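You operate a simulated robot arm through the tools that you are given. There is no shell and no other tool. Be economical: measure what you need, move in short steps, check, and stop when the job is done.

The job below is to be done with a simulated robot arm. You get a single attempt, and the scene is never put back.

TASK
Put the yellow pad on the display shelf of the stall. Put the 12 mm staple coil from the steel table by the cold room door in the inside of the tipping tray and the 16 mm staple coil on the top of the high packing bench. Push the lower left cabinet door shut. The order is free.

It is judged by the outcome, as a careful person would: the job done as asked, and still so three seconds after it is handed in. It fails if anything else is knocked over, pushed out of place, dropped, spilled or broken.

THE ROBOT
A 6-joint arm with a two-finger gripper on a trunk, on a base that drives. Base frame: it is fixed to the floor where the robot stands at the start and does not move with it; the origin is under the middle of the robot, x ahead of it, y to its left, z up; the surface under the hand at the start is at about z = 720. Units: mm, rad, N and s.
With the tool pointing down near the work surface it reaches from about 100 to 720 mm from the robot's upright axis, wherever it stands. Its first joint turns from -2.897 to 2.897 rad. Places, roughly: display shelf of the stall (62x15 cm) [760, 3500, 840]; inside of the tipping tray [-2200, 3800, 900]; lower left cabinet door [500, -2600, 400]; staple coil [-4500, 1750, 750]; top of the high packing bench [500, 1500, 800]. Payload 2.45 kg.
Tool frame: the origin (TCP) lies between the finger pads and is the grasp point; the fingertips stand 26 mm ahead of it; z points along the fingers, y is the line along which they close. The gripper opens to 96 mm. The gripper's body begins 69 mm behind the TCP.
Orientation is told as [roll, pitch, yaw] about the base's x, y, z axes, in that order, counted from this pose: with the fingers straight down and closing along the base's y, the tool's x points along the base's -x, its y along +y and its z along -z.

THE INTERFACE
- The arm moves only by the tool step_arm. Its argument "motion" is a list of rows, each an object of numbers (a shift or turn left out is 0, a gripper value left out holds the last): "x", "y", "z": the shift along the base's x, y, z in units of 200 mm (1.0 is 200 mm); "rx", "ry", "rz": the turn, a rotation vector about the base's x, y, z in units of 60 degrees (1.0 is 60 degrees). In form: [{"x": .., "y": .., "z": .., "rx": .., "ry": .., "rz": ..}, ...]. A call has 1 to 10 rows; each row is the pose to reach, as a shift and turn from the pose commanded when the call began. "claw" is the closure in counts, from 0 (fully open) to 255 (shut), set as the call begins (left out, the last holds). A call with a number of a shift or a turn outside -1 to 1 is refused whole. A row lasts 0.2 s, in which the tool goes at most 50 mm and 0.15 rad; a call with a longer step from one row to the next is refused whole, and so is a gripper value outside its range. A pose out of reach is approached as far as the arm can. The call stops where the force on the tool passes 40 N (or 10 N more than at its start, if that is more) or the arm is blocked; 0.2 s more then pass. Each finger halts on what it meets, pressing with about 43 N; the grip force reading is that of the motor and also rises with nothing between the fingers. The clock runs only during rows and for 0.2 s after the last one: add rows that repeat a pose to give the fingers time. The reply holds the time, the measured pose of the TCP, the force on the tool along the base axes, the opening and the grip force, in the units named above and with some noise, with the torque about the TCP (base axes, N m) and any sound that the robot's microphone picked up.
- Cameras (640 x 400 px; columns grow to the right, rows downward): "scene" is now at [22.1, 112.5, 1080.7]; the picture's right is [-0.46, -0.89, 0.00], its down [-0.32, 0.17, -0.93] and it looks along [0.83, -0.43, -0.36] (base axes); focal length 263 px, centre (320, 200). "wrist" rides on the gripper at [82, 3, -98] in the tool frame; the picture's right is [-0.04, 1.00, 0.00], its down [-0.73, -0.03, -0.68] and it looks along [-0.68, -0.03, 0.73] (tool axes); focal length 256 px, centre (320, 200). There is no depth. A picture from a camera that has moved, and an enlarged one, comes with that camera's place and axes in the base frame and with its lens.
- get_image(camera): a new picture of that camera. The clock stands still meanwhile.
- raise_lower(by): slides the trunk up (or, below 0, down) by that many mm; the arm and the scene camera ride with it, the base frame stays. It gives what a move gives, with no picture.
- base_move(legs): drives the robot by 1 to 6 legs, each [ahead, turn to the left] in mm and rad, along the robot's own axes; the way and the turn of a leg run together, so that a leg with both is an arc; at most 1500 mm and 3.142 rad a leg. The arm and the cameras ride along, it lands a little off, and it stops where it bumps. It gives what a move gives.
- head_to(pan, tilt): turns the head with the scene camera to pan (to the left, within 2.705 rad either way) and tilt (down, from -0.506 to 1.204), counted from straight ahead of the robot. It gives what a move gives.
- inspect(camera, box): a new picture of the part [left, top, right, bottom] of that camera's present view, enlarged. The clock stands still meanwhile.
- hand_in(): hands the job in; it is judged then, once.

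Work in short steps. Places have to be worked out from the pictures, the camera data and where the tool is seen: move nearer, look again, correct. Check each grasp and each placing, and mend what went wrong. You have 165 turns and 120 pictures in all, those below and enlarged ones among them. Open the gripper and draw the arm clear of the work before you hand the job in, unless the task says otherwise; then end with one line.

The tools are called after ">>>" as a command line: name --argument value ..., lists and objects as JSON in quotes. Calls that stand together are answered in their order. step_arm: Moves the arm, as the interface text tells. Its arguments: {"type":"object","properties":{"motion":{"type":"array"},"claw":{"type":"number"}},"required":["motion"]} The other tools are called the same way: raise_lower (by) slides the trunk up or down; base_move (legs) drives the base; head_to (pan, tilt) turns the head that bears the scene camera; get_image (camera) takes a picture; inspect (camera, box) takes an enlarged picture of a part of a camera's view; hand_in () hands the job in.

At the start:

```text
t: 0.0
position: [531.2, -0.7, 925.4]
tool_rot: [0.0, -0.002, -0.002]
wrist_force: [0.2, -0.1, -0.4]
wrist_torque: [-0.01, 0.0, -0.03]
grip_width: 95.9
finger_force: 0.1
trunk travel left (down, up): [-89.0, 61.0]
robot x, y, heading: [-1.4, 0.8, 0.003]
head pan, tilt: [-0.483, 0.37]
```

scene: 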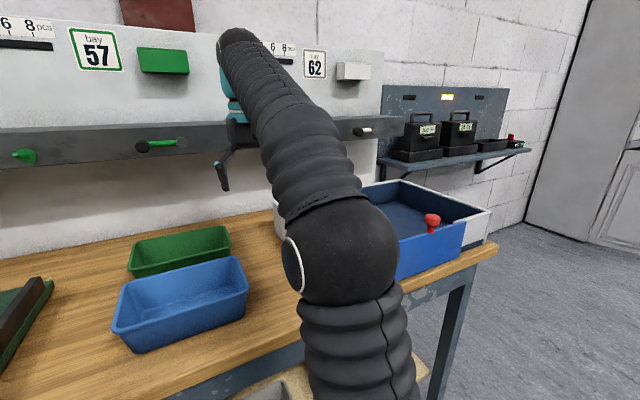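
wrist: 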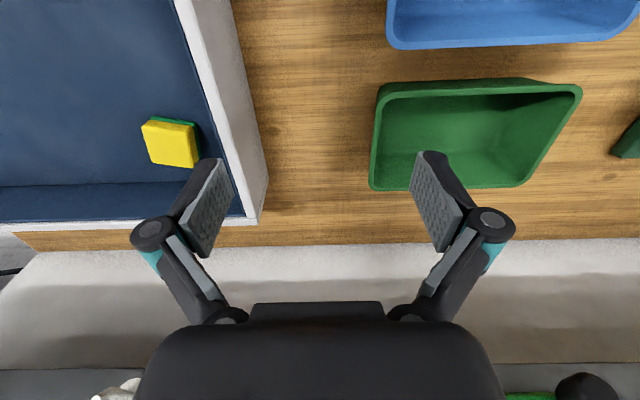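

The wrist view shows a yellow pad in a blue tray, near roughly [607,-189]. I'll zoom in on it first.

>>> inspect --camera "wrist" --box '[0, 0, 320, 240]'

>>> inspect --camera "scene" --box '[340, 60, 640, 300]'

```text
1.67 times, centred on (160, 120) of wrist
camera zoom: at [449.5, 2.1, 1024.1], right [0.04, 1.0, 0.0], down [0.73, -0.03, 0.68], along [0.68, -0.03, -0.73], focal length 427 px, centre (587, 333)
```

zoom: 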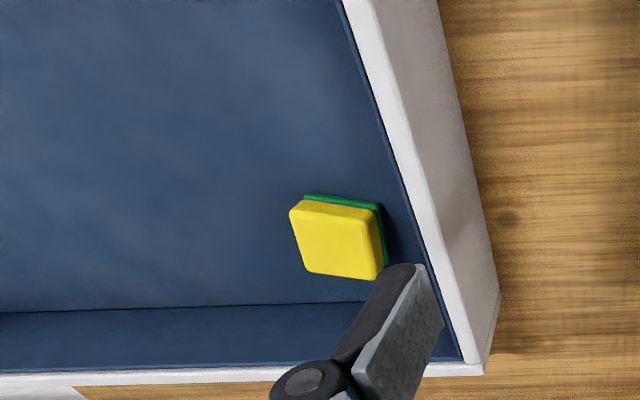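

```text
1.67 times, centred on (490, 180) of scene
camera zoom: at [22.1, 112.5, 1080.7], right [-0.46, -0.89, 0.0], down [-0.32, 0.17, -0.93], along [0.83, -0.43, -0.36], focal length 438 px, centre (37, 233)
```

zoom: 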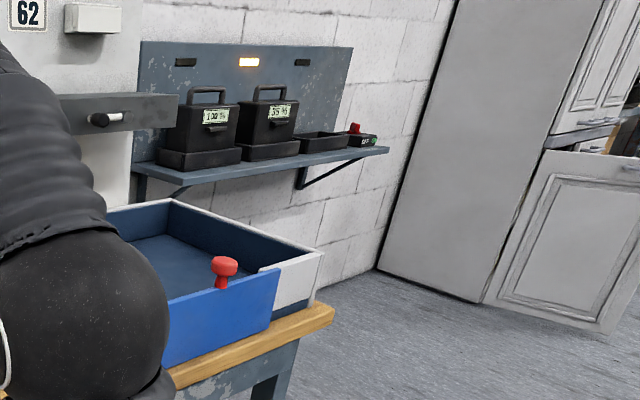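

The pad is a small sponge near the tray's left and back walls. I'll move above it at the present height to measure it better.

>>> step_arm --motion '[{"y": -0.2}, {"y": -0.4}, {"y": -0.6}, {"y": -0.8}, {"y": -0.95}, {"y": -0.95}]' --claw 0

>>> get_image --camera "wrist"

```text
t: 1.4
position: [525.9, -189.8, 915.2]
tool_rot: [-0.001, -0.006, 0.0]
wrist_force: [0.3, 0.2, 0.3]
wrist_torque: [-0.01, 0.01, 0.01]
grip_width: 96.0
finger_force: 0.0
out of reach, approached as far as the arm can: row 3, 4, 5, 6
trunk travel left (down, up): [-89.0, 61.0]
robot x, y, heading: [1.7, -3.3, 0.002]
head pan, tilt: [-0.483, 0.37]
```

```text
115 pictures are left
camera wrist: at [444.0, -185.8, 1012.2], right [0.04, 1.0, 0.0], down [0.73, -0.03, 0.68], along [0.68, -0.03, -0.73], focal length 256 px, centre (320, 200)
```

wrist: 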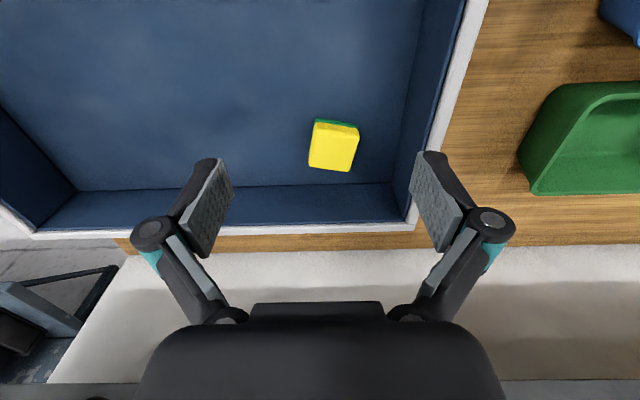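

Triangulating the two views puts the pad top centre at about (595,-177,767), turned about -0.2 rad and 49 mm wide. I'll narrow the gripper, turn it and come down partway.

>>> step_arm --motion '[{"z": -0.2, "rz": -0.1}, {"z": -0.4, "rz": -0.2, "x": 0.1}, {"z": -0.45, "rz": -0.2, "x": 0.3, "y": 0.06}, {"z": -0.45, "rz": -0.2, "x": 0.32, "y": 0.06}]' --claw 60

>>> get_image --camera "wrist"

```text
t: 2.4
position: [592.0, -176.5, 824.7]
tool_rot: [0.0, -0.004, -0.209]
wrist_force: [-0.2, -0.8, -0.1]
wrist_torque: [0.0, 0.02, 0.01]
grip_width: 73.2
finger_force: 0.1
trunk travel left (down, up): [-89.0, 61.0]
robot x, y, heading: [-0.1, 2.2, 0.005]
head pan, tilt: [-0.483, 0.37]
```

```text
114 pictures are left
camera wrist: at [511.8, -155.5, 922.3], right [0.25, 0.97, 0.0], down [0.71, -0.18, 0.68], along [0.66, -0.17, -0.73], focal length 256 px, centre (320, 200)
```

wrist: 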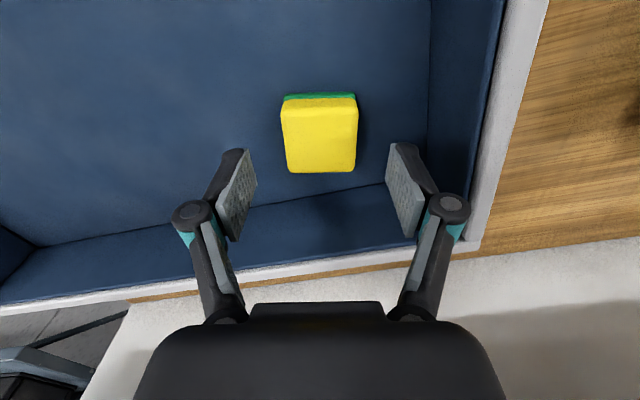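

The yaw matches the pad and the fingers straddle it. I'll descend to about z 755.

>>> step_arm --motion '[{"z": -0.17, "x": 0.04, "y": -0.005}, {"z": -0.3, "x": 0.04, "y": -0.005}, {"z": -0.35, "x": 0.04, "y": -0.005}, {"z": -0.35, "x": 0.04, "y": -0.005}]'

>>> get_image --camera "wrist"

```text
t: 3.5
position: [596.4, -175.8, 763.6]
tool_rot: [-0.002, -0.025, -0.209]
wrist_force: [1.8, 7.0, 44.5]
wrist_torque: [0.42, 0.36, -0.17]
grip_width: 49.2
finger_force: 45.1
trunk travel left (down, up): [-89.0, 61.0]
robot x, y, heading: [3.0, 1.6, -0.001]
head pan, tilt: [-0.483, 0.37]
stopped in row 4: the force on the tool passed its limit at 48 N (the readings are from after the stop); the commanded pose is now the measured one
```

```text
113 pictures are left
camera wrist: at [515.3, -154.4, 860.7], right [0.24, 0.97, 0.0], down [0.69, -0.18, 0.7], along [0.68, -0.17, -0.72], focal length 256 px, centre (320, 200)
```

wrist: 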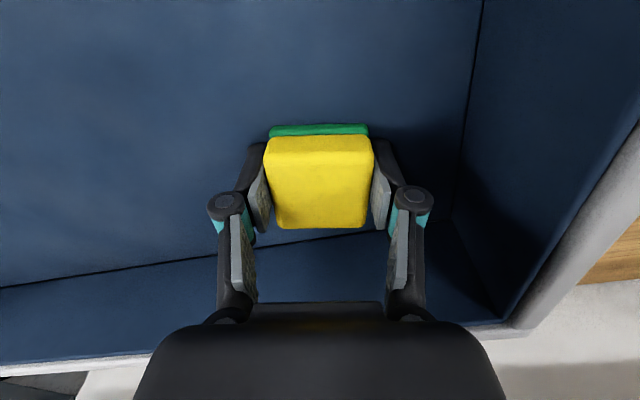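

The fingertips touched the tray floor at z of about 737, and the gripper already sits on the pad at 49 mm. I'll command it closed and lift slightly.

>>> step_arm --motion '[{"z": 0.015}, {"z": 0.02}, {"z": 0.02}, {"z": 0.02}]' --claw 255

```text
t: 4.5
position: [597.5, -175.7, 764.9]
tool_rot: [-0.002, -0.018, -0.208]
wrist_force: [1.8, 15.7, 44.6]
wrist_torque: [0.52, 0.06, -0.02]
grip_width: 49.0
finger_force: 42.4
trunk travel left (down, up): [-89.0, 61.0]
robot x, y, heading: [2.8, 2.1, 0.002]
head pan, tilt: [-0.483, 0.37]
```

It is gripped, but there is still upward force on the tool. I'll lift further and see.

>>> step_arm --motion '[{"z": 0.05}, {"z": 0.15}, {"z": 0.3}, {"z": 0.45}, {"z": 0.45}]'

>>> get_image --camera "wrist"

```text
t: 5.7
position: [597.3, -175.9, 852.2]
tool_rot: [0.0, -0.013, -0.209]
wrist_force: [0.9, -0.3, -0.4]
wrist_torque: [0.0, -0.02, -0.02]
grip_width: 48.8
finger_force: 42.6
trunk travel left (down, up): [-89.0, 61.0]
robot x, y, heading: [-6.9, 2.6, 0.004]
head pan, tilt: [-0.483, 0.37]
```

```text
112 pictures are left
camera wrist: at [516.7, -155.2, 949.0], right [0.25, 0.97, 0.0], down [0.7, -0.18, 0.69], along [0.67, -0.17, -0.73], focal length 256 px, centre (320, 200)
```

wrist: 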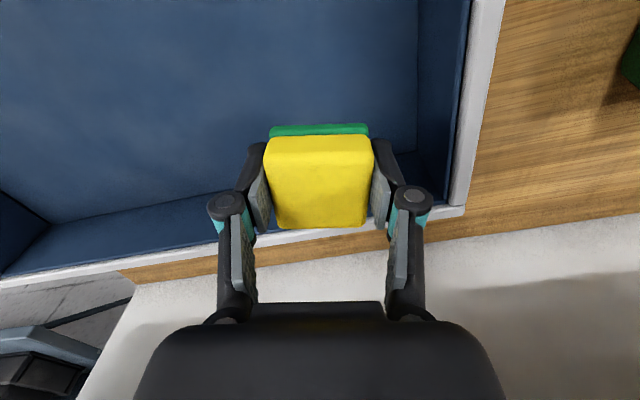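

The pad is held, flush with the fingertips. I'll lift further, tuck the arm in, then look around.

>>> step_arm --motion '[{"z": 0.2}, {"z": 0.3, "x": -0.15, "y": 0.1, "rz": 0.05}, {"z": 0.4, "x": -0.35, "y": 0.2, "rz": 0.1}, {"z": 0.5, "x": -0.55, "y": 0.3, "rz": 0.15}, {"z": 0.6, "x": -0.75, "y": 0.4, "rz": 0.2}, {"z": 0.7, "x": -0.95, "y": 0.5, "rz": 0.2}, {"z": 0.75, "x": -1, "y": 0.7, "rz": 0.2}, {"z": 0.75, "x": -1, "y": 0.88, "rz": 0.2}, {"z": 0.75, "x": -1, "y": 0.88, "rz": 0.2}]'

>>> head_to --pan 1.3 --tilt 0.3

>>> get_image --camera "scene"

>>> head_to --pan 2.5 --tilt 0.3

>>> get_image --camera "scene"

>>> head_to --pan -1.5 --tilt 0.3

>>> get_image --camera "scene"

```text
t: 7.7
position: [400.6, -1.6, 954.5]
tool_rot: [-0.001, -0.016, 0.0]
wrist_force: [-0.2, 0.1, -1.8]
wrist_torque: [-0.02, -0.05, 0.0]
grip_width: 48.8
finger_force: 43.0
out of reach, approached as far as the arm can: row 1, 2, 3, 4, 5, 6, 7, 8, 9
trunk travel left (down, up): [-89.0, 61.0]
robot x, y, heading: [0.7, 0.6, 0.001]
head pan, tilt: [-0.483, 0.37]
```

```text
t: 9.5
position: [400.3, -0.3, 955.2]
tool_rot: [-0.004, -0.016, -0.001]
wrist_force: [-0.3, -0.5, -0.9]
wrist_torque: [-0.02, 0.02, 0.01]
grip_width: 48.9
finger_force: 43.1
trunk travel left (down, up): [-89.0, 61.0]
robot x, y, heading: [-2.8, -2.2, 0.002]
head pan, tilt: [1.3, 0.3]
```

```text
111 pictures are left
camera scene: at [-35.2, 245.7, 1087.1], right [0.96, -0.27, 0.0], down [-0.08, -0.28, -0.96], along [0.26, 0.92, -0.3], focal length 263 px, centre (320, 200)
```

scene: 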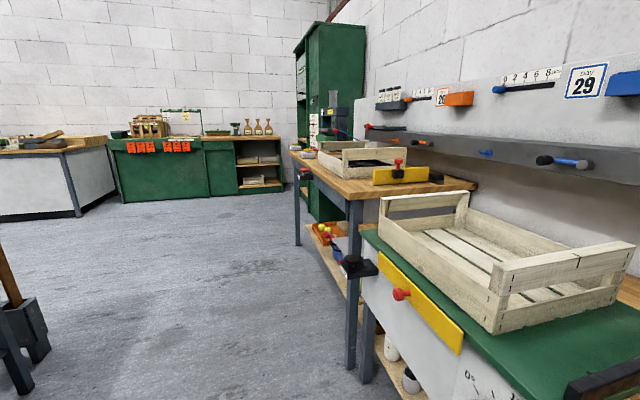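

```text
t: 10.9
position: [400.4, -1.8, 955.4]
tool_rot: [-0.001, -0.019, 0.002]
wrist_force: [0.0, 0.3, -0.8]
wrist_torque: [0.01, 0.0, 0.0]
grip_width: 49.0
finger_force: 43.0
trunk travel left (down, up): [-89.0, 61.0]
robot x, y, heading: [2.7, -2.4, -0.004]
head pan, tilt: [2.499, 0.3]
```

```text
110 pictures are left
camera scene: at [-134.9, 211.7, 1087.1], right [0.6, 0.8, 0.0], down [0.24, -0.18, -0.96], along [-0.76, 0.57, -0.3], focal length 263 px, centre (320, 200)
```

scene: 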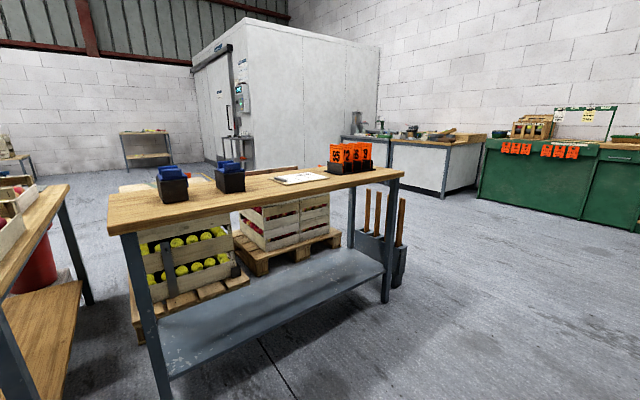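

```text
t: 14.1
position: [399.4, -0.4, 955.1]
tool_rot: [-0.001, -0.017, -0.002]
wrist_force: [0.5, -0.3, 0.0]
wrist_torque: [-0.04, -0.01, -0.04]
grip_width: 48.7
finger_force: 43.4
trunk travel left (down, up): [-89.0, 61.0]
robot x, y, heading: [-1.1, -0.7, -0.001]
head pan, tilt: [-1.499, 0.3]
```

```text
109 pictures are left
camera scene: at [-53.5, 62.6, 1087.1], right [-1.0, -0.07, 0.0], down [-0.02, 0.29, -0.96], along [0.07, -0.95, -0.3], focal length 263 px, centre (320, 200)
```

scene: 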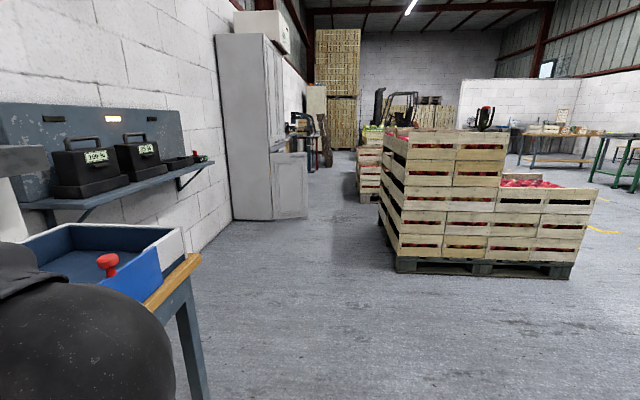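

The map is getting clear: the stall is ahead-left near y 3500, the tray is on the white table, and the coil table is by the cold room. I'll zoom in on the stall area and the tray area.

>>> head_to --pan 1.3 --tilt 0.3

>>> inspect --camera "scene" --box '[240, 20, 480, 200]'

>>> head_to --pan 2.3 --tilt 0.2

>>> inspect --camera "scene" --box '[120, 50, 440, 250]'

```text
t: 16.6
position: [399.7, -1.2, 955.2]
tool_rot: [-0.002, -0.017, 0.0]
wrist_force: [0.9, -0.7, -0.7]
wrist_torque: [0.0, 0.03, 0.01]
grip_width: 49.0
finger_force: 43.2
trunk travel left (down, up): [-89.0, 61.0]
robot x, y, heading: [-1.1, -2.6, 0.0]
head pan, tilt: [1.3, 0.3]
```

```text
2.22 times, centred on (360, 110) of scene
camera zoom: at [-35.2, 245.7, 1087.1], right [0.96, -0.27, 0.0], down [-0.08, -0.28, -0.96], along [0.26, 0.92, -0.3], focal length 584 px, centre (231, 400)
```

zoom: 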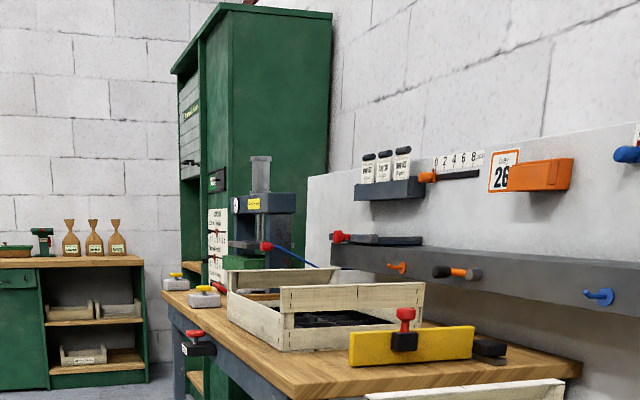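

```text
t: 17.9
position: [400.9, -1.1, 955.1]
tool_rot: [-0.001, -0.018, -0.001]
wrist_force: [0.3, 0.4, 0.7]
wrist_torque: [0.03, -0.01, 0.02]
grip_width: 48.7
finger_force: 42.6
trunk travel left (down, up): [-89.0, 61.0]
robot x, y, heading: [2.1, -0.9, 0.001]
head pan, tilt: [2.3, 0.201]
```

```text
2.00 times, centred on (280, 150) of scene
camera zoom: at [-122.3, 225.2, 1096.4], right [0.75, 0.67, 0.0], down [0.13, -0.15, -0.98], along [-0.65, 0.73, -0.2], focal length 526 px, centre (400, 300)
```

zoom: 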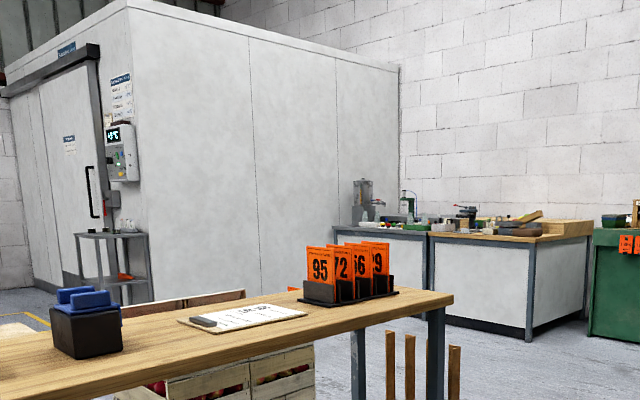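

I'll back off the bench, turn left and drive along the corridor toward the stall, then look.

>>> base_move --legs '[[-280, 0], [0, 1.571], [1500, 0], [900, 0]]'

>>> head_to --pan -0.8 --tilt 0.3

>>> get_image --camera "scene"

```text
t: 35.0
position: [-359.1, 2781.6, 955.5]
tool_rot: [-0.002, -0.019, 1.613]
wrist_force: [-0.4, -0.1, -0.5]
wrist_torque: [0.02, -0.01, -0.03]
grip_width: 48.9
finger_force: 43.3
trunk travel left (down, up): [-89.0, 61.0]
robot x, y, heading: [-346.4, 2386.3, 1.61]
head pan, tilt: [2.3, 0.201]
```

```text
t: 37.6
position: [-360.1, 2781.6, 955.3]
tool_rot: [-0.001, -0.018, 1.611]
wrist_force: [0.3, 0.0, 0.1]
wrist_torque: [-0.02, -0.01, 0.0]
grip_width: 49.0
finger_force: 43.1
trunk travel left (down, up): [-89.0, 61.0]
robot x, y, heading: [-338.1, 2383.3, 1.612]
head pan, tilt: [-0.799, 0.3]
```

```text
106 pictures are left
camera scene: at [-435.4, 2382.0, 1087.1], right [0.73, -0.69, 0.0], down [-0.2, -0.21, -0.96], along [0.66, 0.69, -0.3], focal length 263 px, centre (320, 200)
```

scene: 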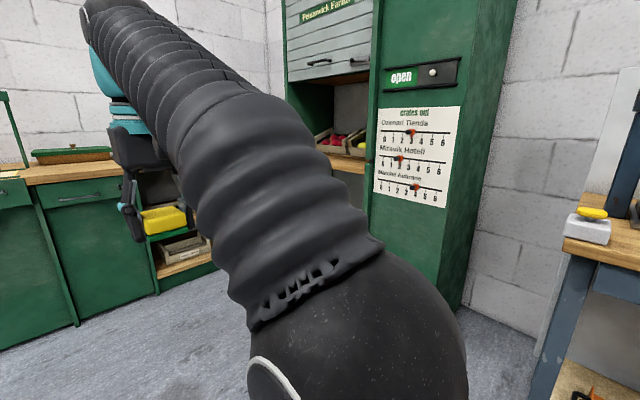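

The stall ("Peszowick Farm") has an open bay facing -x, with its front at about x=680 and y 3200–3800. I'll drive up level with it and face it.

>>> base_move --legs '[[1080, 0], [0, -1.611], [350, 0]]'

>>> head_to --pan -0.3 --tilt 0.3

>>> get_image --camera "scene"

>>> get_image --camera "wrist"

```text
t: 48.9
position: [362.5, 3472.9, 955.9]
tool_rot: [-0.001, -0.017, 0.023]
wrist_force: [0.5, -0.8, 0.3]
wrist_torque: [0.01, 0.02, 0.0]
grip_width: 48.7
finger_force: 42.8
trunk travel left (down, up): [-89.0, 61.0]
robot x, y, heading: [-34.1, 3463.5, 0.025]
head pan, tilt: [-0.799, 0.3]
```

```text
t: 49.8
position: [363.6, 3472.6, 955.5]
tool_rot: [-0.003, -0.017, 0.024]
wrist_force: [-0.9, 0.5, -0.4]
wrist_torque: [-0.01, 0.02, 0.02]
grip_width: 48.7
finger_force: 43.4
trunk travel left (down, up): [-89.0, 61.0]
robot x, y, heading: [-36.6, 3467.5, 0.028]
head pan, tilt: [-0.3, 0.3]
```

```text
105 pictures are left
camera scene: at [-9.6, 3593.5, 1087.1], right [-0.28, -0.96, 0.0], down [-0.28, 0.08, -0.96], along [0.92, -0.26, -0.3], focal length 263 px, centre (320, 200)
```

scene: 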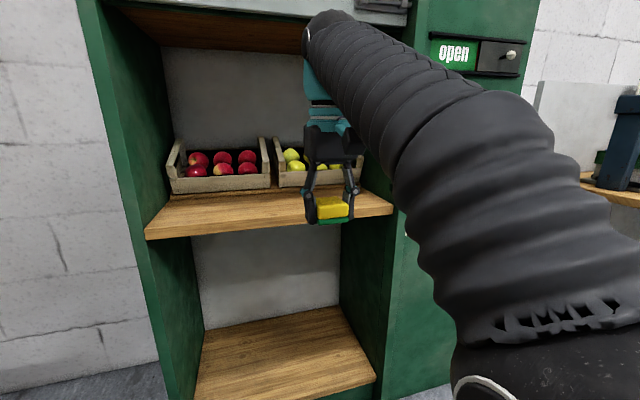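

```text
104 pictures are left
camera wrist: at [280.7, 3474.4, 1052.2], right [0.02, 1.0, 0.0], down [0.72, -0.01, 0.69], along [0.69, -0.01, -0.72], focal length 256 px, centre (320, 200)
```

wrist: 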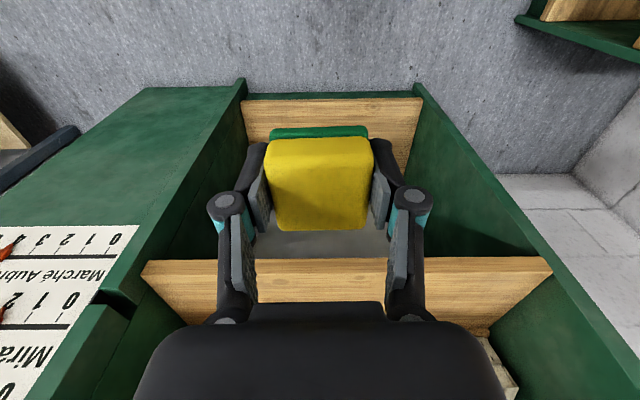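

The shelf runs from x≈612 to the crates at about x 945, with y 3200–3810 and z≈840. I'll drive 250 mm closer, then reach in.

>>> base_move --legs '[[240, 0]]'

>>> step_arm --motion '[{"x": 0.2, "z": -0.05}, {"x": 0.4, "z": -0.1}, {"x": 0.6, "z": -0.15}, {"x": 0.75, "z": -0.2}, {"x": 0.75, "z": -0.2}]'

>>> get_image --camera "scene"

>>> get_image --camera "wrist"

```text
t: 51.6
position: [604.3, 3477.4, 955.0]
tool_rot: [-0.002, -0.018, 0.021]
wrist_force: [-0.2, 0.7, -0.6]
wrist_torque: [-0.01, 0.01, 0.0]
grip_width: 48.7
finger_force: 42.8
trunk travel left (down, up): [-89.0, 61.0]
robot x, y, heading: [206.9, 3469.8, 0.025]
head pan, tilt: [-0.3, 0.3]
```

```text
t: 52.8
position: [754.4, 3477.3, 914.5]
tool_rot: [-0.003, -0.016, 0.022]
wrist_force: [-0.4, -0.8, 0.0]
wrist_torque: [0.02, 0.0, 0.01]
grip_width: 48.9
finger_force: 42.7
trunk travel left (down, up): [-89.0, 61.0]
robot x, y, heading: [203.7, 3470.6, 0.023]
head pan, tilt: [-0.3, 0.3]
```

```text
103 pictures are left
camera scene: at [230.7, 3598.6, 1087.1], right [-0.28, -0.96, 0.0], down [-0.28, 0.08, -0.96], along [0.92, -0.26, -0.3], focal length 263 px, centre (320, 200)
```

scene: 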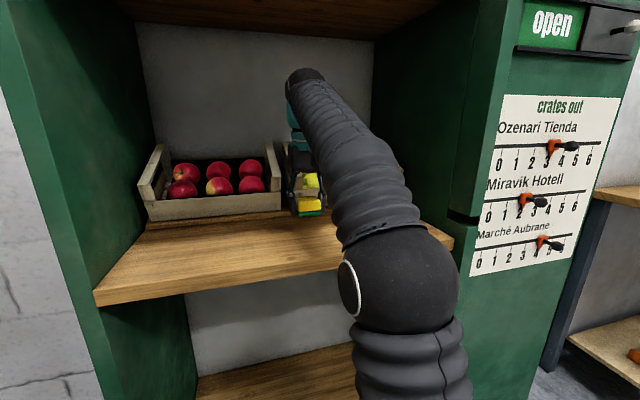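

```text
102 pictures are left
camera wrist: at [671.4, 3479.4, 1011.3], right [0.02, 1.0, 0.0], down [0.72, -0.01, 0.69], along [0.69, -0.01, -0.72], focal length 256 px, centre (320, 200)
```

wrist: 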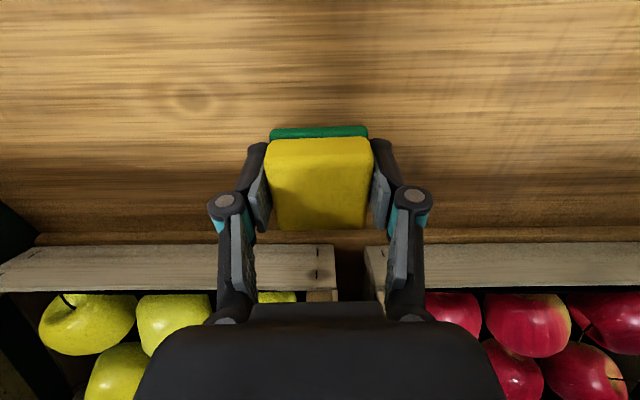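

There is free shelf below the pad. I'll lower it until contact.

>>> step_arm --motion '[{"z": -0.1}, {"z": -0.17}, {"z": -0.2}, {"z": -0.22}, {"z": -0.24}]'

```text
t: 54.0
position: [753.6, 3476.0, 867.7]
tool_rot: [-0.002, -0.016, 0.021]
wrist_force: [-0.2, 0.3, -0.9]
wrist_torque: [-0.01, 0.0, -0.02]
grip_width: 48.9
finger_force: 42.8
trunk travel left (down, up): [-89.0, 61.0]
robot x, y, heading: [207.0, 3469.8, 0.019]
head pan, tilt: [-0.3, 0.3]
```

There is no contact yet at 867.7, so I'll continue down in small steps.

>>> step_arm --motion '[{"z": -0.01}, {"z": -0.02}, {"z": -0.03}, {"z": -0.04}, {"z": -0.05}, {"z": -0.06}]'

```text
t: 55.0
position: [752.4, 3475.8, 863.8]
tool_rot: [-0.002, -0.031, 0.023]
wrist_force: [-2.0, 1.1, 13.3]
wrist_torque: [0.15, 0.18, 0.06]
grip_width: 48.6
finger_force: 43.5
trunk travel left (down, up): [-89.0, 61.0]
robot x, y, heading: [206.1, 3473.0, 0.022]
head pan, tilt: [-0.3, 0.3]
stopped in row 4: the force on the tool passed its limit at 44 N (the readings are from after the stop); the commanded pose is now the measured one
```

Contact with the shelf. I'll open the fingers and withdraw up.

>>> step_arm --motion '[{"z": 0.005}, {"z": 0.005}, {"z": 0.005}]' --claw 60

>>> step_arm --motion '[{"z": 0.1}, {"z": 0.3}, {"z": 0.45}, {"z": 0.45, "x": -0.25}, {"z": 0.45, "x": -0.5}, {"z": 0.45, "x": -0.75}, {"z": 0.45, "x": -0.75}]'

>>> get_image --camera "wrist"

```text
t: 55.8
position: [753.9, 3476.2, 864.6]
tool_rot: [0.001, -0.027, 0.02]
wrist_force: [0.3, 0.4, -0.3]
wrist_torque: [-0.01, -0.02, 0.01]
grip_width: 73.6
finger_force: 0.0
trunk travel left (down, up): [-89.0, 61.0]
robot x, y, heading: [208.8, 3466.3, 0.019]
head pan, tilt: [-0.3, 0.3]
```

```text
t: 57.4
position: [605.0, 3477.1, 955.9]
tool_rot: [0.0, -0.029, 0.021]
wrist_force: [-0.2, 0.1, 0.0]
wrist_torque: [0.0, 0.01, 0.0]
grip_width: 73.3
finger_force: 0.1
out of reach, approached as far as the arm can: row 3, 4
trunk travel left (down, up): [-89.0, 61.0]
robot x, y, heading: [206.6, 3469.9, 0.022]
head pan, tilt: [-0.3, 0.3]
```

```text
101 pictures are left
camera wrist: at [519.3, 3478.3, 1051.5], right [0.02, 1.0, 0.0], down [0.71, -0.01, 0.7], along [0.7, -0.01, -0.72], focal length 256 px, centre (320, 200)
```

wrist: 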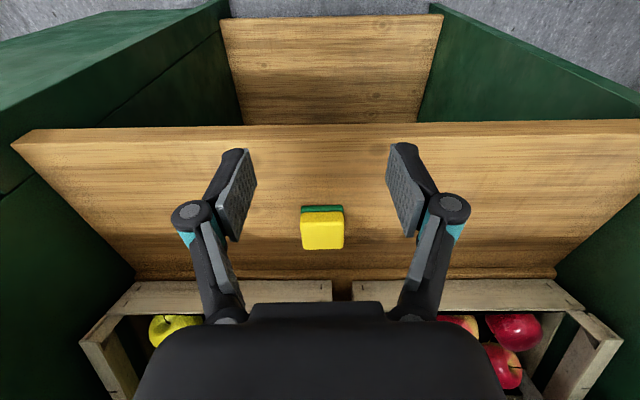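

The pad stands neatly on the shelf. Next I'll back out and drive toward the cold room table, staying in the open aisle.

>>> base_move --legs '[[-500, 0], [0, -2.82], [1500, 0], [1000, 0]]'

>>> head_to --pan 0.35 --tilt 0.25

>>> get_image --camera "scene"

>>> head_to --pan -1.3 --tilt 0.25

>>> get_image --camera "scene"

```text
t: 78.7
position: [-3032.3, 2503.5, 955.2]
tool_rot: [0.0, -0.029, -2.803]
wrist_force: [0.2, -0.2, -0.9]
wrist_torque: [-0.01, 0.01, 0.01]
grip_width: 73.1
finger_force: 0.0
trunk travel left (down, up): [-89.0, 61.0]
robot x, y, heading: [-2657.2, 2629.0, -2.804]
head pan, tilt: [-0.3, 0.3]
```

```text
t: 79.8
position: [-3031.6, 2503.1, 954.9]
tool_rot: [0.0, -0.028, -2.804]
wrist_force: [0.2, -0.1, 0.6]
wrist_torque: [-0.02, -0.01, 0.02]
grip_width: 73.4
finger_force: 0.0
trunk travel left (down, up): [-89.0, 61.0]
robot x, y, heading: [-2654.5, 2634.6, -2.802]
head pan, tilt: [0.351, 0.25]
```

```text
100 pictures are left
camera scene: at [-2617.4, 2443.7, 1091.8], right [-0.64, 0.77, 0.0], down [0.19, 0.16, -0.97], along [-0.75, -0.62, -0.25], focal length 263 px, centre (320, 200)
```

scene: 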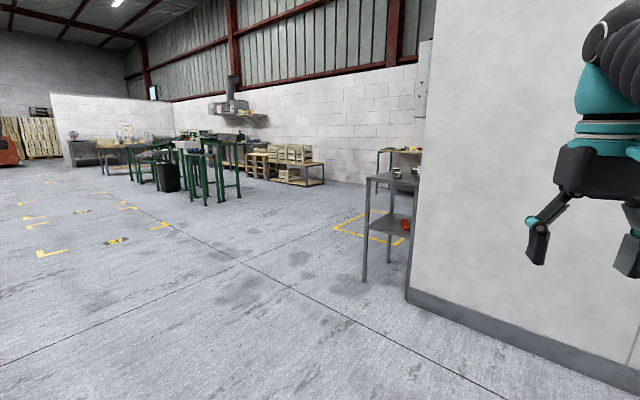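

```text
t: 81.5
position: [-3030.7, 2503.3, 954.7]
tool_rot: [0.001, -0.029, -2.803]
wrist_force: [0.2, 1.1, -0.7]
wrist_torque: [-0.01, 0.01, 0.0]
grip_width: 73.7
finger_force: 0.0
trunk travel left (down, up): [-89.0, 61.0]
robot x, y, heading: [-2653.2, 2635.2, -2.799]
head pan, tilt: [-1.3, 0.25]
```

```text
99 pictures are left
camera scene: at [-2598.8, 2579.6, 1091.8], right [0.82, 0.57, 0.0], down [0.14, -0.2, -0.97], along [-0.55, 0.79, -0.25], focal length 263 px, centre (320, 200)
```

scene: 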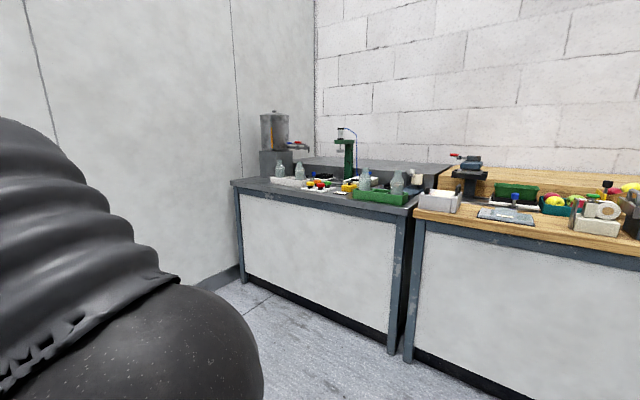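

The steel table stands in front of the cold room corner, from about x=-4200 leftward, with its front at y≈1580. I'll drive round to its front and face +y.

>>> base_move --legs '[[0, 0.73], [1500, 0], [280, 0], [0, -1.07], [950, 0], [0, -1.57]]'

>>> head_to --pan -0.2 --tilt 0.5

>>> get_image --camera "scene"

>>> get_image --camera "wrist"

```text
t: 103.4
position: [-4469.3, 1503.2, 955.1]
tool_rot: [-0.001, -0.028, 1.566]
wrist_force: [-0.5, -0.8, 0.3]
wrist_torque: [0.0, 0.02, -0.02]
grip_width: 73.2
finger_force: 0.0
trunk travel left (down, up): [-89.0, 61.0]
robot x, y, heading: [-4473.3, 1101.7, 1.568]
head pan, tilt: [-1.3, 0.25]
```

```text
t: 104.7
position: [-4468.6, 1503.4, 954.5]
tool_rot: [0.0, -0.029, 1.567]
wrist_force: [-0.6, -0.4, 0.6]
wrist_torque: [0.02, 0.03, -0.03]
grip_width: 73.5
finger_force: 0.1
trunk travel left (down, up): [-89.0, 61.0]
robot x, y, heading: [-4470.9, 1107.0, 1.568]
head pan, tilt: [-0.201, 0.499]
```

```text
98 pictures are left
camera scene: at [-4611.1, 1131.1, 1068.7], right [0.98, -0.2, 0.0], down [-0.1, -0.47, -0.88], along [0.18, 0.86, -0.48], focal length 263 px, centre (320, 200)
```

scene: 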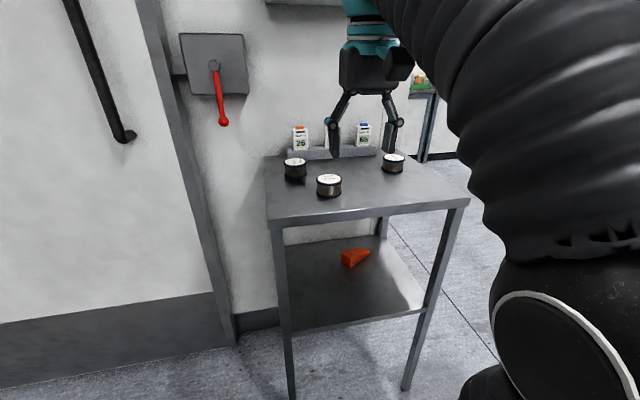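

```text
97 pictures are left
camera wrist: at [-4472.1, 1418.9, 1051.6], right [-1.0, 0.04, 0.0], down [0.03, 0.71, 0.7], along [0.03, 0.7, -0.72], focal length 256 px, centre (320, 200)
```

wrist: 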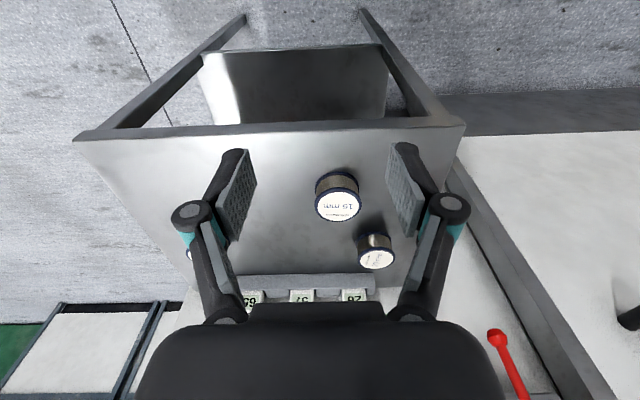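

Three coils stand on the table. I'll zoom in to read their labels.

>>> inspect --camera "wrist" --box '[280, 150, 420, 280]'

>>> inspect --camera "scene" --box '[260, 110, 420, 210]'

```text
3.08 times, centred on (350, 215) of wrist
camera zoom: at [-4472.1, 1418.9, 1051.6], right [-1.0, 0.04, 0.0], down [0.03, 0.71, 0.7], along [0.03, 0.7, -0.72], focal length 788 px, centre (228, 154)
```

zoom: 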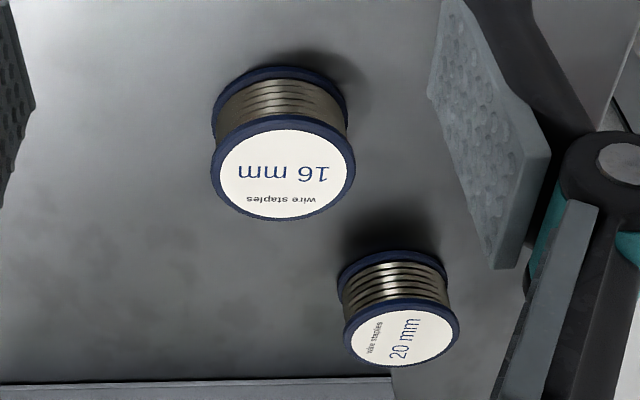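

```text
4.00 times, centred on (340, 160) of scene
camera zoom: at [-4611.1, 1131.1, 1068.7], right [0.98, -0.2, 0.0], down [-0.1, -0.47, -0.88], along [0.18, 0.86, -0.48], focal length 1051 px, centre (240, 360)
```

zoom: 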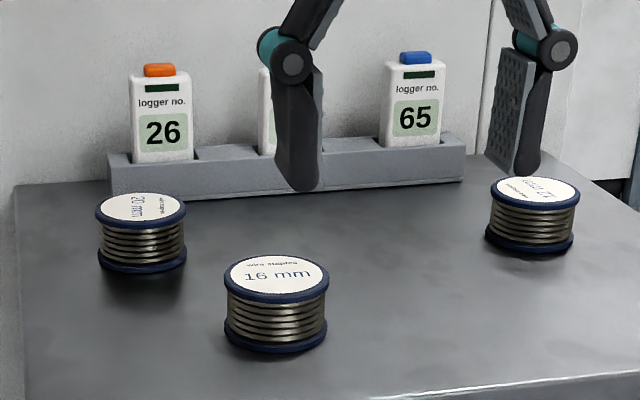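

The coils are about 57 mm wide with tops near z=834: the 16 mm one at (-4485,1643), and the likely 12 mm one at (-4284,1743). I'll raise the trunk, move in 90 mm and hover over the right-hand coil to read its label.

>>> raise_lower --by 50

>>> base_move --legs '[[90, 0]]'

>>> step_arm --motion '[{"x": 0.22, "z": -0.1}, {"x": 0.44, "z": -0.2}, {"x": 0.66, "y": 0.05, "z": -0.25}, {"x": 0.88, "y": 0.15, "z": -0.3}, {"x": 0.88, "y": 0.3, "z": -0.35}, {"x": 0.88, "y": 0.3, "z": -0.35}]'

>>> get_image --camera "wrist"

```text
t: 105.7
position: [-4467.1, 1503.4, 1003.9]
tool_rot: [0.002, -0.028, 1.566]
wrist_force: [-0.4, 1.2, 0.1]
wrist_torque: [-0.02, -0.01, 0.01]
grip_width: 73.6
finger_force: 0.0
trunk travel left (down, up): [-139.0, 11.0]
robot x, y, heading: [-4474.4, 1100.2, 1.568]
head pan, tilt: [-0.201, 0.499]
```

```text
t: 106.8
position: [-4468.6, 1592.5, 1006.5]
tool_rot: [-0.001, -0.027, 1.567]
wrist_force: [-0.4, 0.3, -0.7]
wrist_torque: [0.04, 0.0, 0.0]
grip_width: 73.3
finger_force: 0.0
trunk travel left (down, up): [-139.0, 11.0]
robot x, y, heading: [-4474.5, 1193.9, 1.566]
head pan, tilt: [-0.201, 0.499]
```

```text
t: 108.2
position: [-4292.8, 1653.4, 934.7]
tool_rot: [-0.003, -0.029, 1.569]
wrist_force: [0.2, 0.0, 0.5]
wrist_torque: [0.0, 0.0, -0.05]
grip_width: 73.3
finger_force: 0.2
trunk travel left (down, up): [-139.0, 11.0]
robot x, y, heading: [-4473.8, 1192.9, 1.565]
head pan, tilt: [-0.201, 0.499]
```

```text
94 pictures are left
camera wrist: at [-4296.1, 1568.7, 1030.8], right [-1.0, 0.04, 0.0], down [0.03, 0.71, 0.7], along [0.03, 0.7, -0.71], focal length 256 px, centre (320, 200)
```

wrist: 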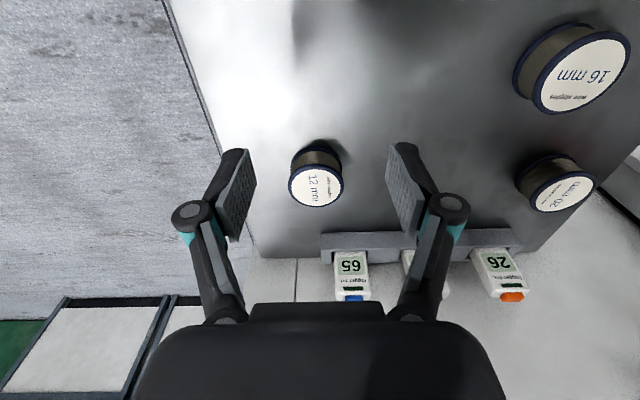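

Confirmed: this is the 12 mm coil at about (-4285,1742). I'll move above it and check alignment before descending.

>>> step_arm --motion '[{"x": 0.02, "y": 0.2, "z": -0.1}, {"x": 0.04, "y": 0.4, "z": -0.2}, {"x": 0.04, "y": 0.445, "z": -0.3}, {"x": 0.04, "y": 0.445, "z": -0.3}]' --claw 20

>>> get_image --camera "wrist"

```text
t: 109.2
position: [-4284.2, 1742.4, 876.5]
tool_rot: [0.0, -0.027, 1.566]
wrist_force: [-0.2, 0.4, 0.8]
wrist_torque: [-0.04, -0.02, 0.02]
grip_width: 88.3
finger_force: 0.0
trunk travel left (down, up): [-139.0, 11.0]
robot x, y, heading: [-4468.8, 1193.7, 1.567]
head pan, tilt: [-0.201, 0.499]
```

```text
93 pictures are left
camera wrist: at [-4288.7, 1658.4, 971.5], right [-1.0, 0.04, 0.0], down [0.03, 0.71, 0.7], along [0.03, 0.7, -0.72], focal length 256 px, centre (320, 200)
```

wrist: 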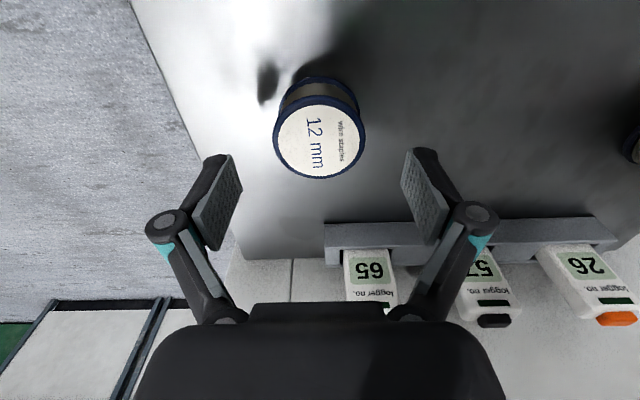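

The coil is aligned. I'll descend to z≈830 and then close.

>>> step_arm --motion '[{"z": -0.12}, {"z": -0.2}, {"z": -0.23}, {"z": -0.23}]'

>>> step_arm --motion '[{"z": 0}, {"z": 0}, {"z": 0}]' --claw 255

>>> step_arm --motion '[{"z": 0.1}, {"z": 0.3}, {"z": 0.4}, {"z": 0.4}]'

>>> get_image --camera "wrist"

```text
t: 110.2
position: [-4284.6, 1742.6, 829.3]
tool_rot: [0.0, -0.027, 1.568]
wrist_force: [-0.4, 0.2, -0.4]
wrist_torque: [0.01, 0.01, -0.05]
grip_width: 88.8
finger_force: 0.1
trunk travel left (down, up): [-139.0, 11.0]
robot x, y, heading: [-4474.0, 1192.4, 1.57]
head pan, tilt: [-0.201, 0.499]
```

```text
t: 111.0
position: [-4284.1, 1741.7, 830.2]
tool_rot: [-0.001, -0.028, 1.569]
wrist_force: [-2.0, -0.8, 2.8]
wrist_torque: [0.08, 0.03, -0.04]
grip_width: 57.1
finger_force: 43.2
trunk travel left (down, up): [-139.0, 11.0]
robot x, y, heading: [-4473.1, 1193.2, 1.567]
head pan, tilt: [-0.201, 0.499]
```

```text
t: 112.0
position: [-4283.2, 1742.4, 910.9]
tool_rot: [0.001, -0.029, 1.567]
wrist_force: [0.1, -0.7, -2.1]
wrist_torque: [0.0, 0.01, 0.0]
grip_width: 56.7
finger_force: 43.3
trunk travel left (down, up): [-139.0, 11.0]
robot x, y, heading: [-4469.2, 1193.6, 1.565]
head pan, tilt: [-0.201, 0.499]
```

```text
92 pictures are left
camera wrist: at [-4287.2, 1658.3, 1006.6], right [-1.0, 0.04, 0.0], down [0.03, 0.71, 0.7], along [0.03, 0.7, -0.72], focal length 256 px, centre (320, 200)
```

wrist: 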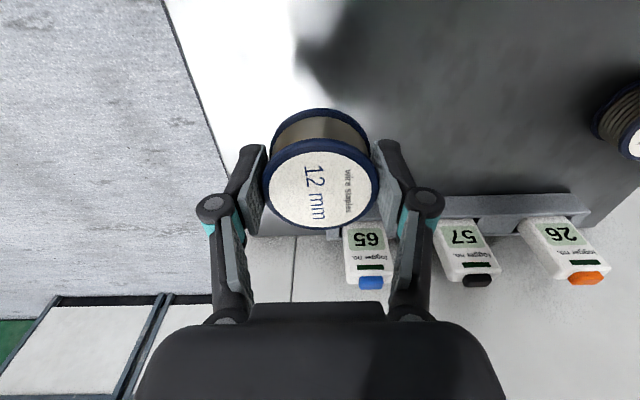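

The 12 mm coil is held. I'll retract the arm up and in.

>>> step_arm --motion '[{"z": 0.1, "y": -0.15, "x": -0.1}, {"z": 0.2, "y": -0.3, "x": -0.2}, {"z": 0.3, "y": -0.45, "x": -0.3}, {"z": 0.4, "y": -0.6, "x": -0.4}, {"z": 0.45, "y": -0.75, "x": -0.55}, {"z": 0.45, "y": -0.75, "x": -0.75}, {"z": 0.45, "y": -0.75, "x": -0.93}, {"z": 0.45, "y": -0.75, "x": -0.93}]'

>>> base_move --legs '[[-150, 0], [0, -1.57], [950, 0], [0, 1.07], [1500, 0], [280, 0]]'

```text
t: 113.8
position: [-4470.4, 1589.5, 1000.5]
tool_rot: [0.001, -0.028, 1.568]
wrist_force: [1.4, -0.3, -2.4]
wrist_torque: [-0.03, -0.01, 0.01]
grip_width: 57.2
finger_force: 43.2
trunk travel left (down, up): [-139.0, 11.0]
robot x, y, heading: [-4471.6, 1191.2, 1.561]
head pan, tilt: [-0.201, 0.499]
```

```text
t: 134.7
position: [-2503.3, 2958.7, 1000.4]
tool_rot: [-0.001, -0.029, 1.089]
wrist_force: [0.1, 0.6, -2.6]
wrist_torque: [0.02, -0.02, 0.0]
grip_width: 57.2
finger_force: 43.1
trunk travel left (down, up): [-139.0, 11.0]
robot x, y, heading: [-2685.9, 2605.1, 1.095]
head pan, tilt: [-0.201, 0.499]
```

I'm near the tray table. I'll look at it.

>>> head_to --pan -0.2 --tilt 0.3

>>> get_image --camera "scene"

>>> get_image --camera "wrist"

```text
t: 135.4
position: [-2501.5, 2960.0, 1000.0]
tool_rot: [-0.001, -0.027, 1.088]
wrist_force: [-0.1, -0.6, -2.6]
wrist_torque: [0.0, 0.02, -0.01]
grip_width: 56.8
finger_force: 42.7
trunk travel left (down, up): [-139.0, 11.0]
robot x, y, heading: [-2689.8, 2609.4, 1.089]
head pan, tilt: [-0.201, 0.3]
```

```text
91 pictures are left
camera scene: at [-2796.2, 2696.6, 1137.0], right [0.78, -0.63, 0.0], down [-0.19, -0.23, -0.96], along [0.6, 0.74, -0.3], focal length 263 px, centre (320, 200)
```

scene: 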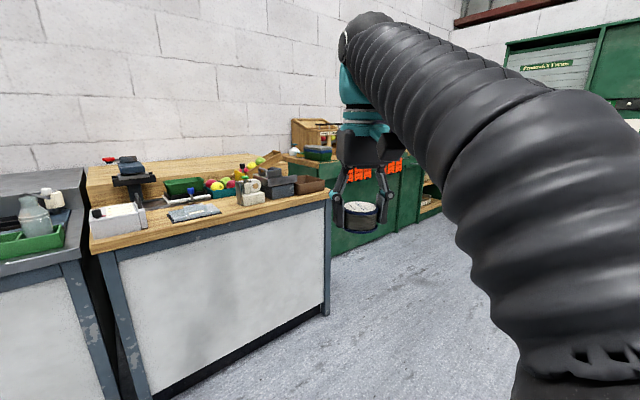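

```text
90 pictures are left
camera wrist: at [-2544.8, 2886.5, 1096.2], right [-0.87, 0.5, 0.0], down [0.36, 0.62, 0.7], along [0.35, 0.61, -0.72], focal length 256 px, centre (320, 200)
```

wrist: 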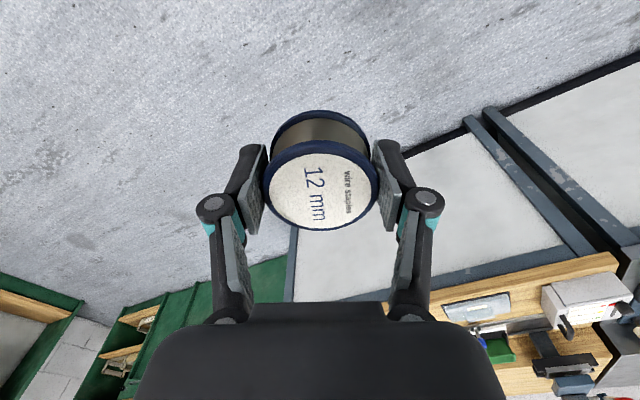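

>>> inspect --camera "scene" --box '[80, 130, 340, 260]'

```text
2.46 times, centred on (210, 195) of scene
camera zoom: at [-2796.2, 2696.6, 1137.0], right [0.78, -0.63, 0.0], down [-0.19, -0.23, -0.96], along [0.6, 0.74, -0.3], focal length 647 px, centre (591, 212)
```

zoom: 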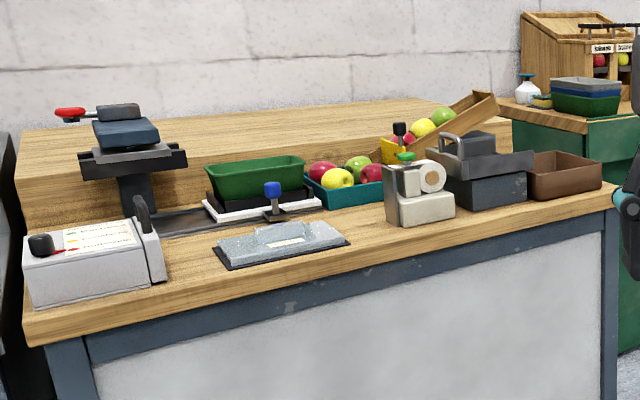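

I can't tell which item is the tipping tray yet. I'll drive in front of it for a closer look.

>>> base_move --legs '[[500, 0], [0, 0.48]]'

>>> head_to --pan -0.2 --tilt 0.35

>>> get_image --camera "scene"

>>> get_image --camera "wrist"

```text
t: 139.8
position: [-2459.7, 3449.3, 999.6]
tool_rot: [-0.002, -0.027, 1.582]
wrist_force: [-0.2, 0.2, -2.0]
wrist_torque: [-0.02, -0.03, 0.01]
grip_width: 57.0
finger_force: 43.2
trunk travel left (down, up): [-139.0, 11.0]
robot x, y, heading: [-2454.8, 3050.8, 1.581]
head pan, tilt: [-0.201, 0.3]
```

```text
t: 140.4
position: [-2461.4, 3450.2, 999.4]
tool_rot: [-0.002, -0.029, 1.58]
wrist_force: [0.4, -0.5, -3.2]
wrist_torque: [0.01, -0.01, -0.01]
grip_width: 57.0
finger_force: 43.0
trunk travel left (down, up): [-139.0, 11.0]
robot x, y, heading: [-2459.4, 3051.4, 1.581]
head pan, tilt: [-0.201, 0.351]
```

```text
88 pictures are left
camera scene: at [-2596.0, 3078.7, 1132.4], right [0.98, -0.19, 0.0], down [-0.06, -0.34, -0.94], along [0.18, 0.92, -0.34], focal length 263 px, centre (320, 200)
```

scene: 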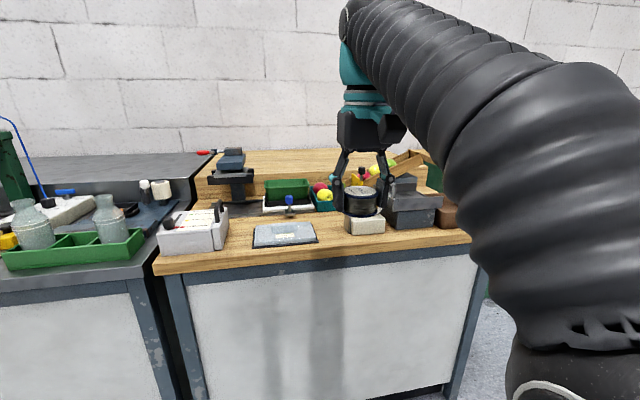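

```text
87 pictures are left
camera wrist: at [-2463.2, 3365.4, 1096.2], right [-1.0, 0.03, 0.0], down [0.02, 0.72, 0.7], along [0.02, 0.7, -0.72], focal length 256 px, centre (320, 200)
```

wrist: 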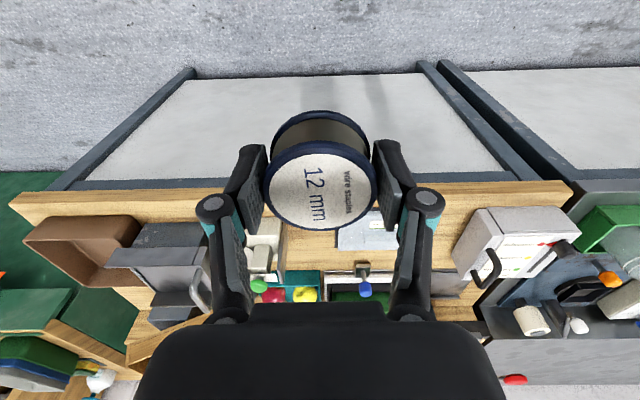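

>>> inspect --camera "scene" --box '[330, 130, 480, 250]'

>>> inspect --camera "wrist" --box '[0, 180, 240, 380]'

```text
3.33 times, centred on (405, 190) of scene
camera zoom: at [-2596.0, 3078.7, 1132.4], right [0.98, -0.19, 0.0], down [-0.06, -0.34, -0.94], along [0.18, 0.92, -0.34], focal length 876 px, centre (37, 233)
```

zoom: 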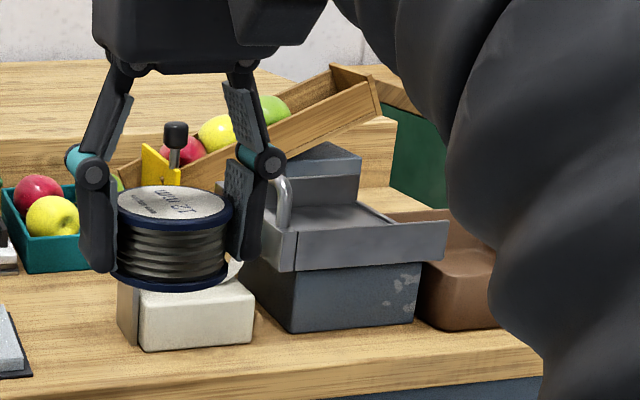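

```text
2.00 times, centred on (120, 280) of wrist
camera zoom: at [-2463.2, 3365.4, 1096.2], right [-1.0, 0.03, 0.0], down [0.02, 0.72, 0.7], along [0.02, 0.7, -0.72], focal length 512 px, centre (720, 40)
```

zoom: 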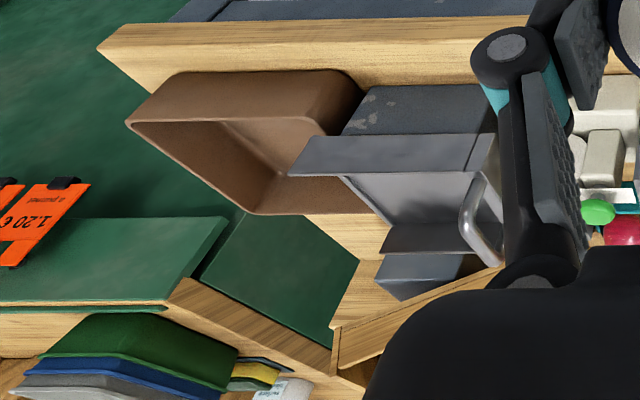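

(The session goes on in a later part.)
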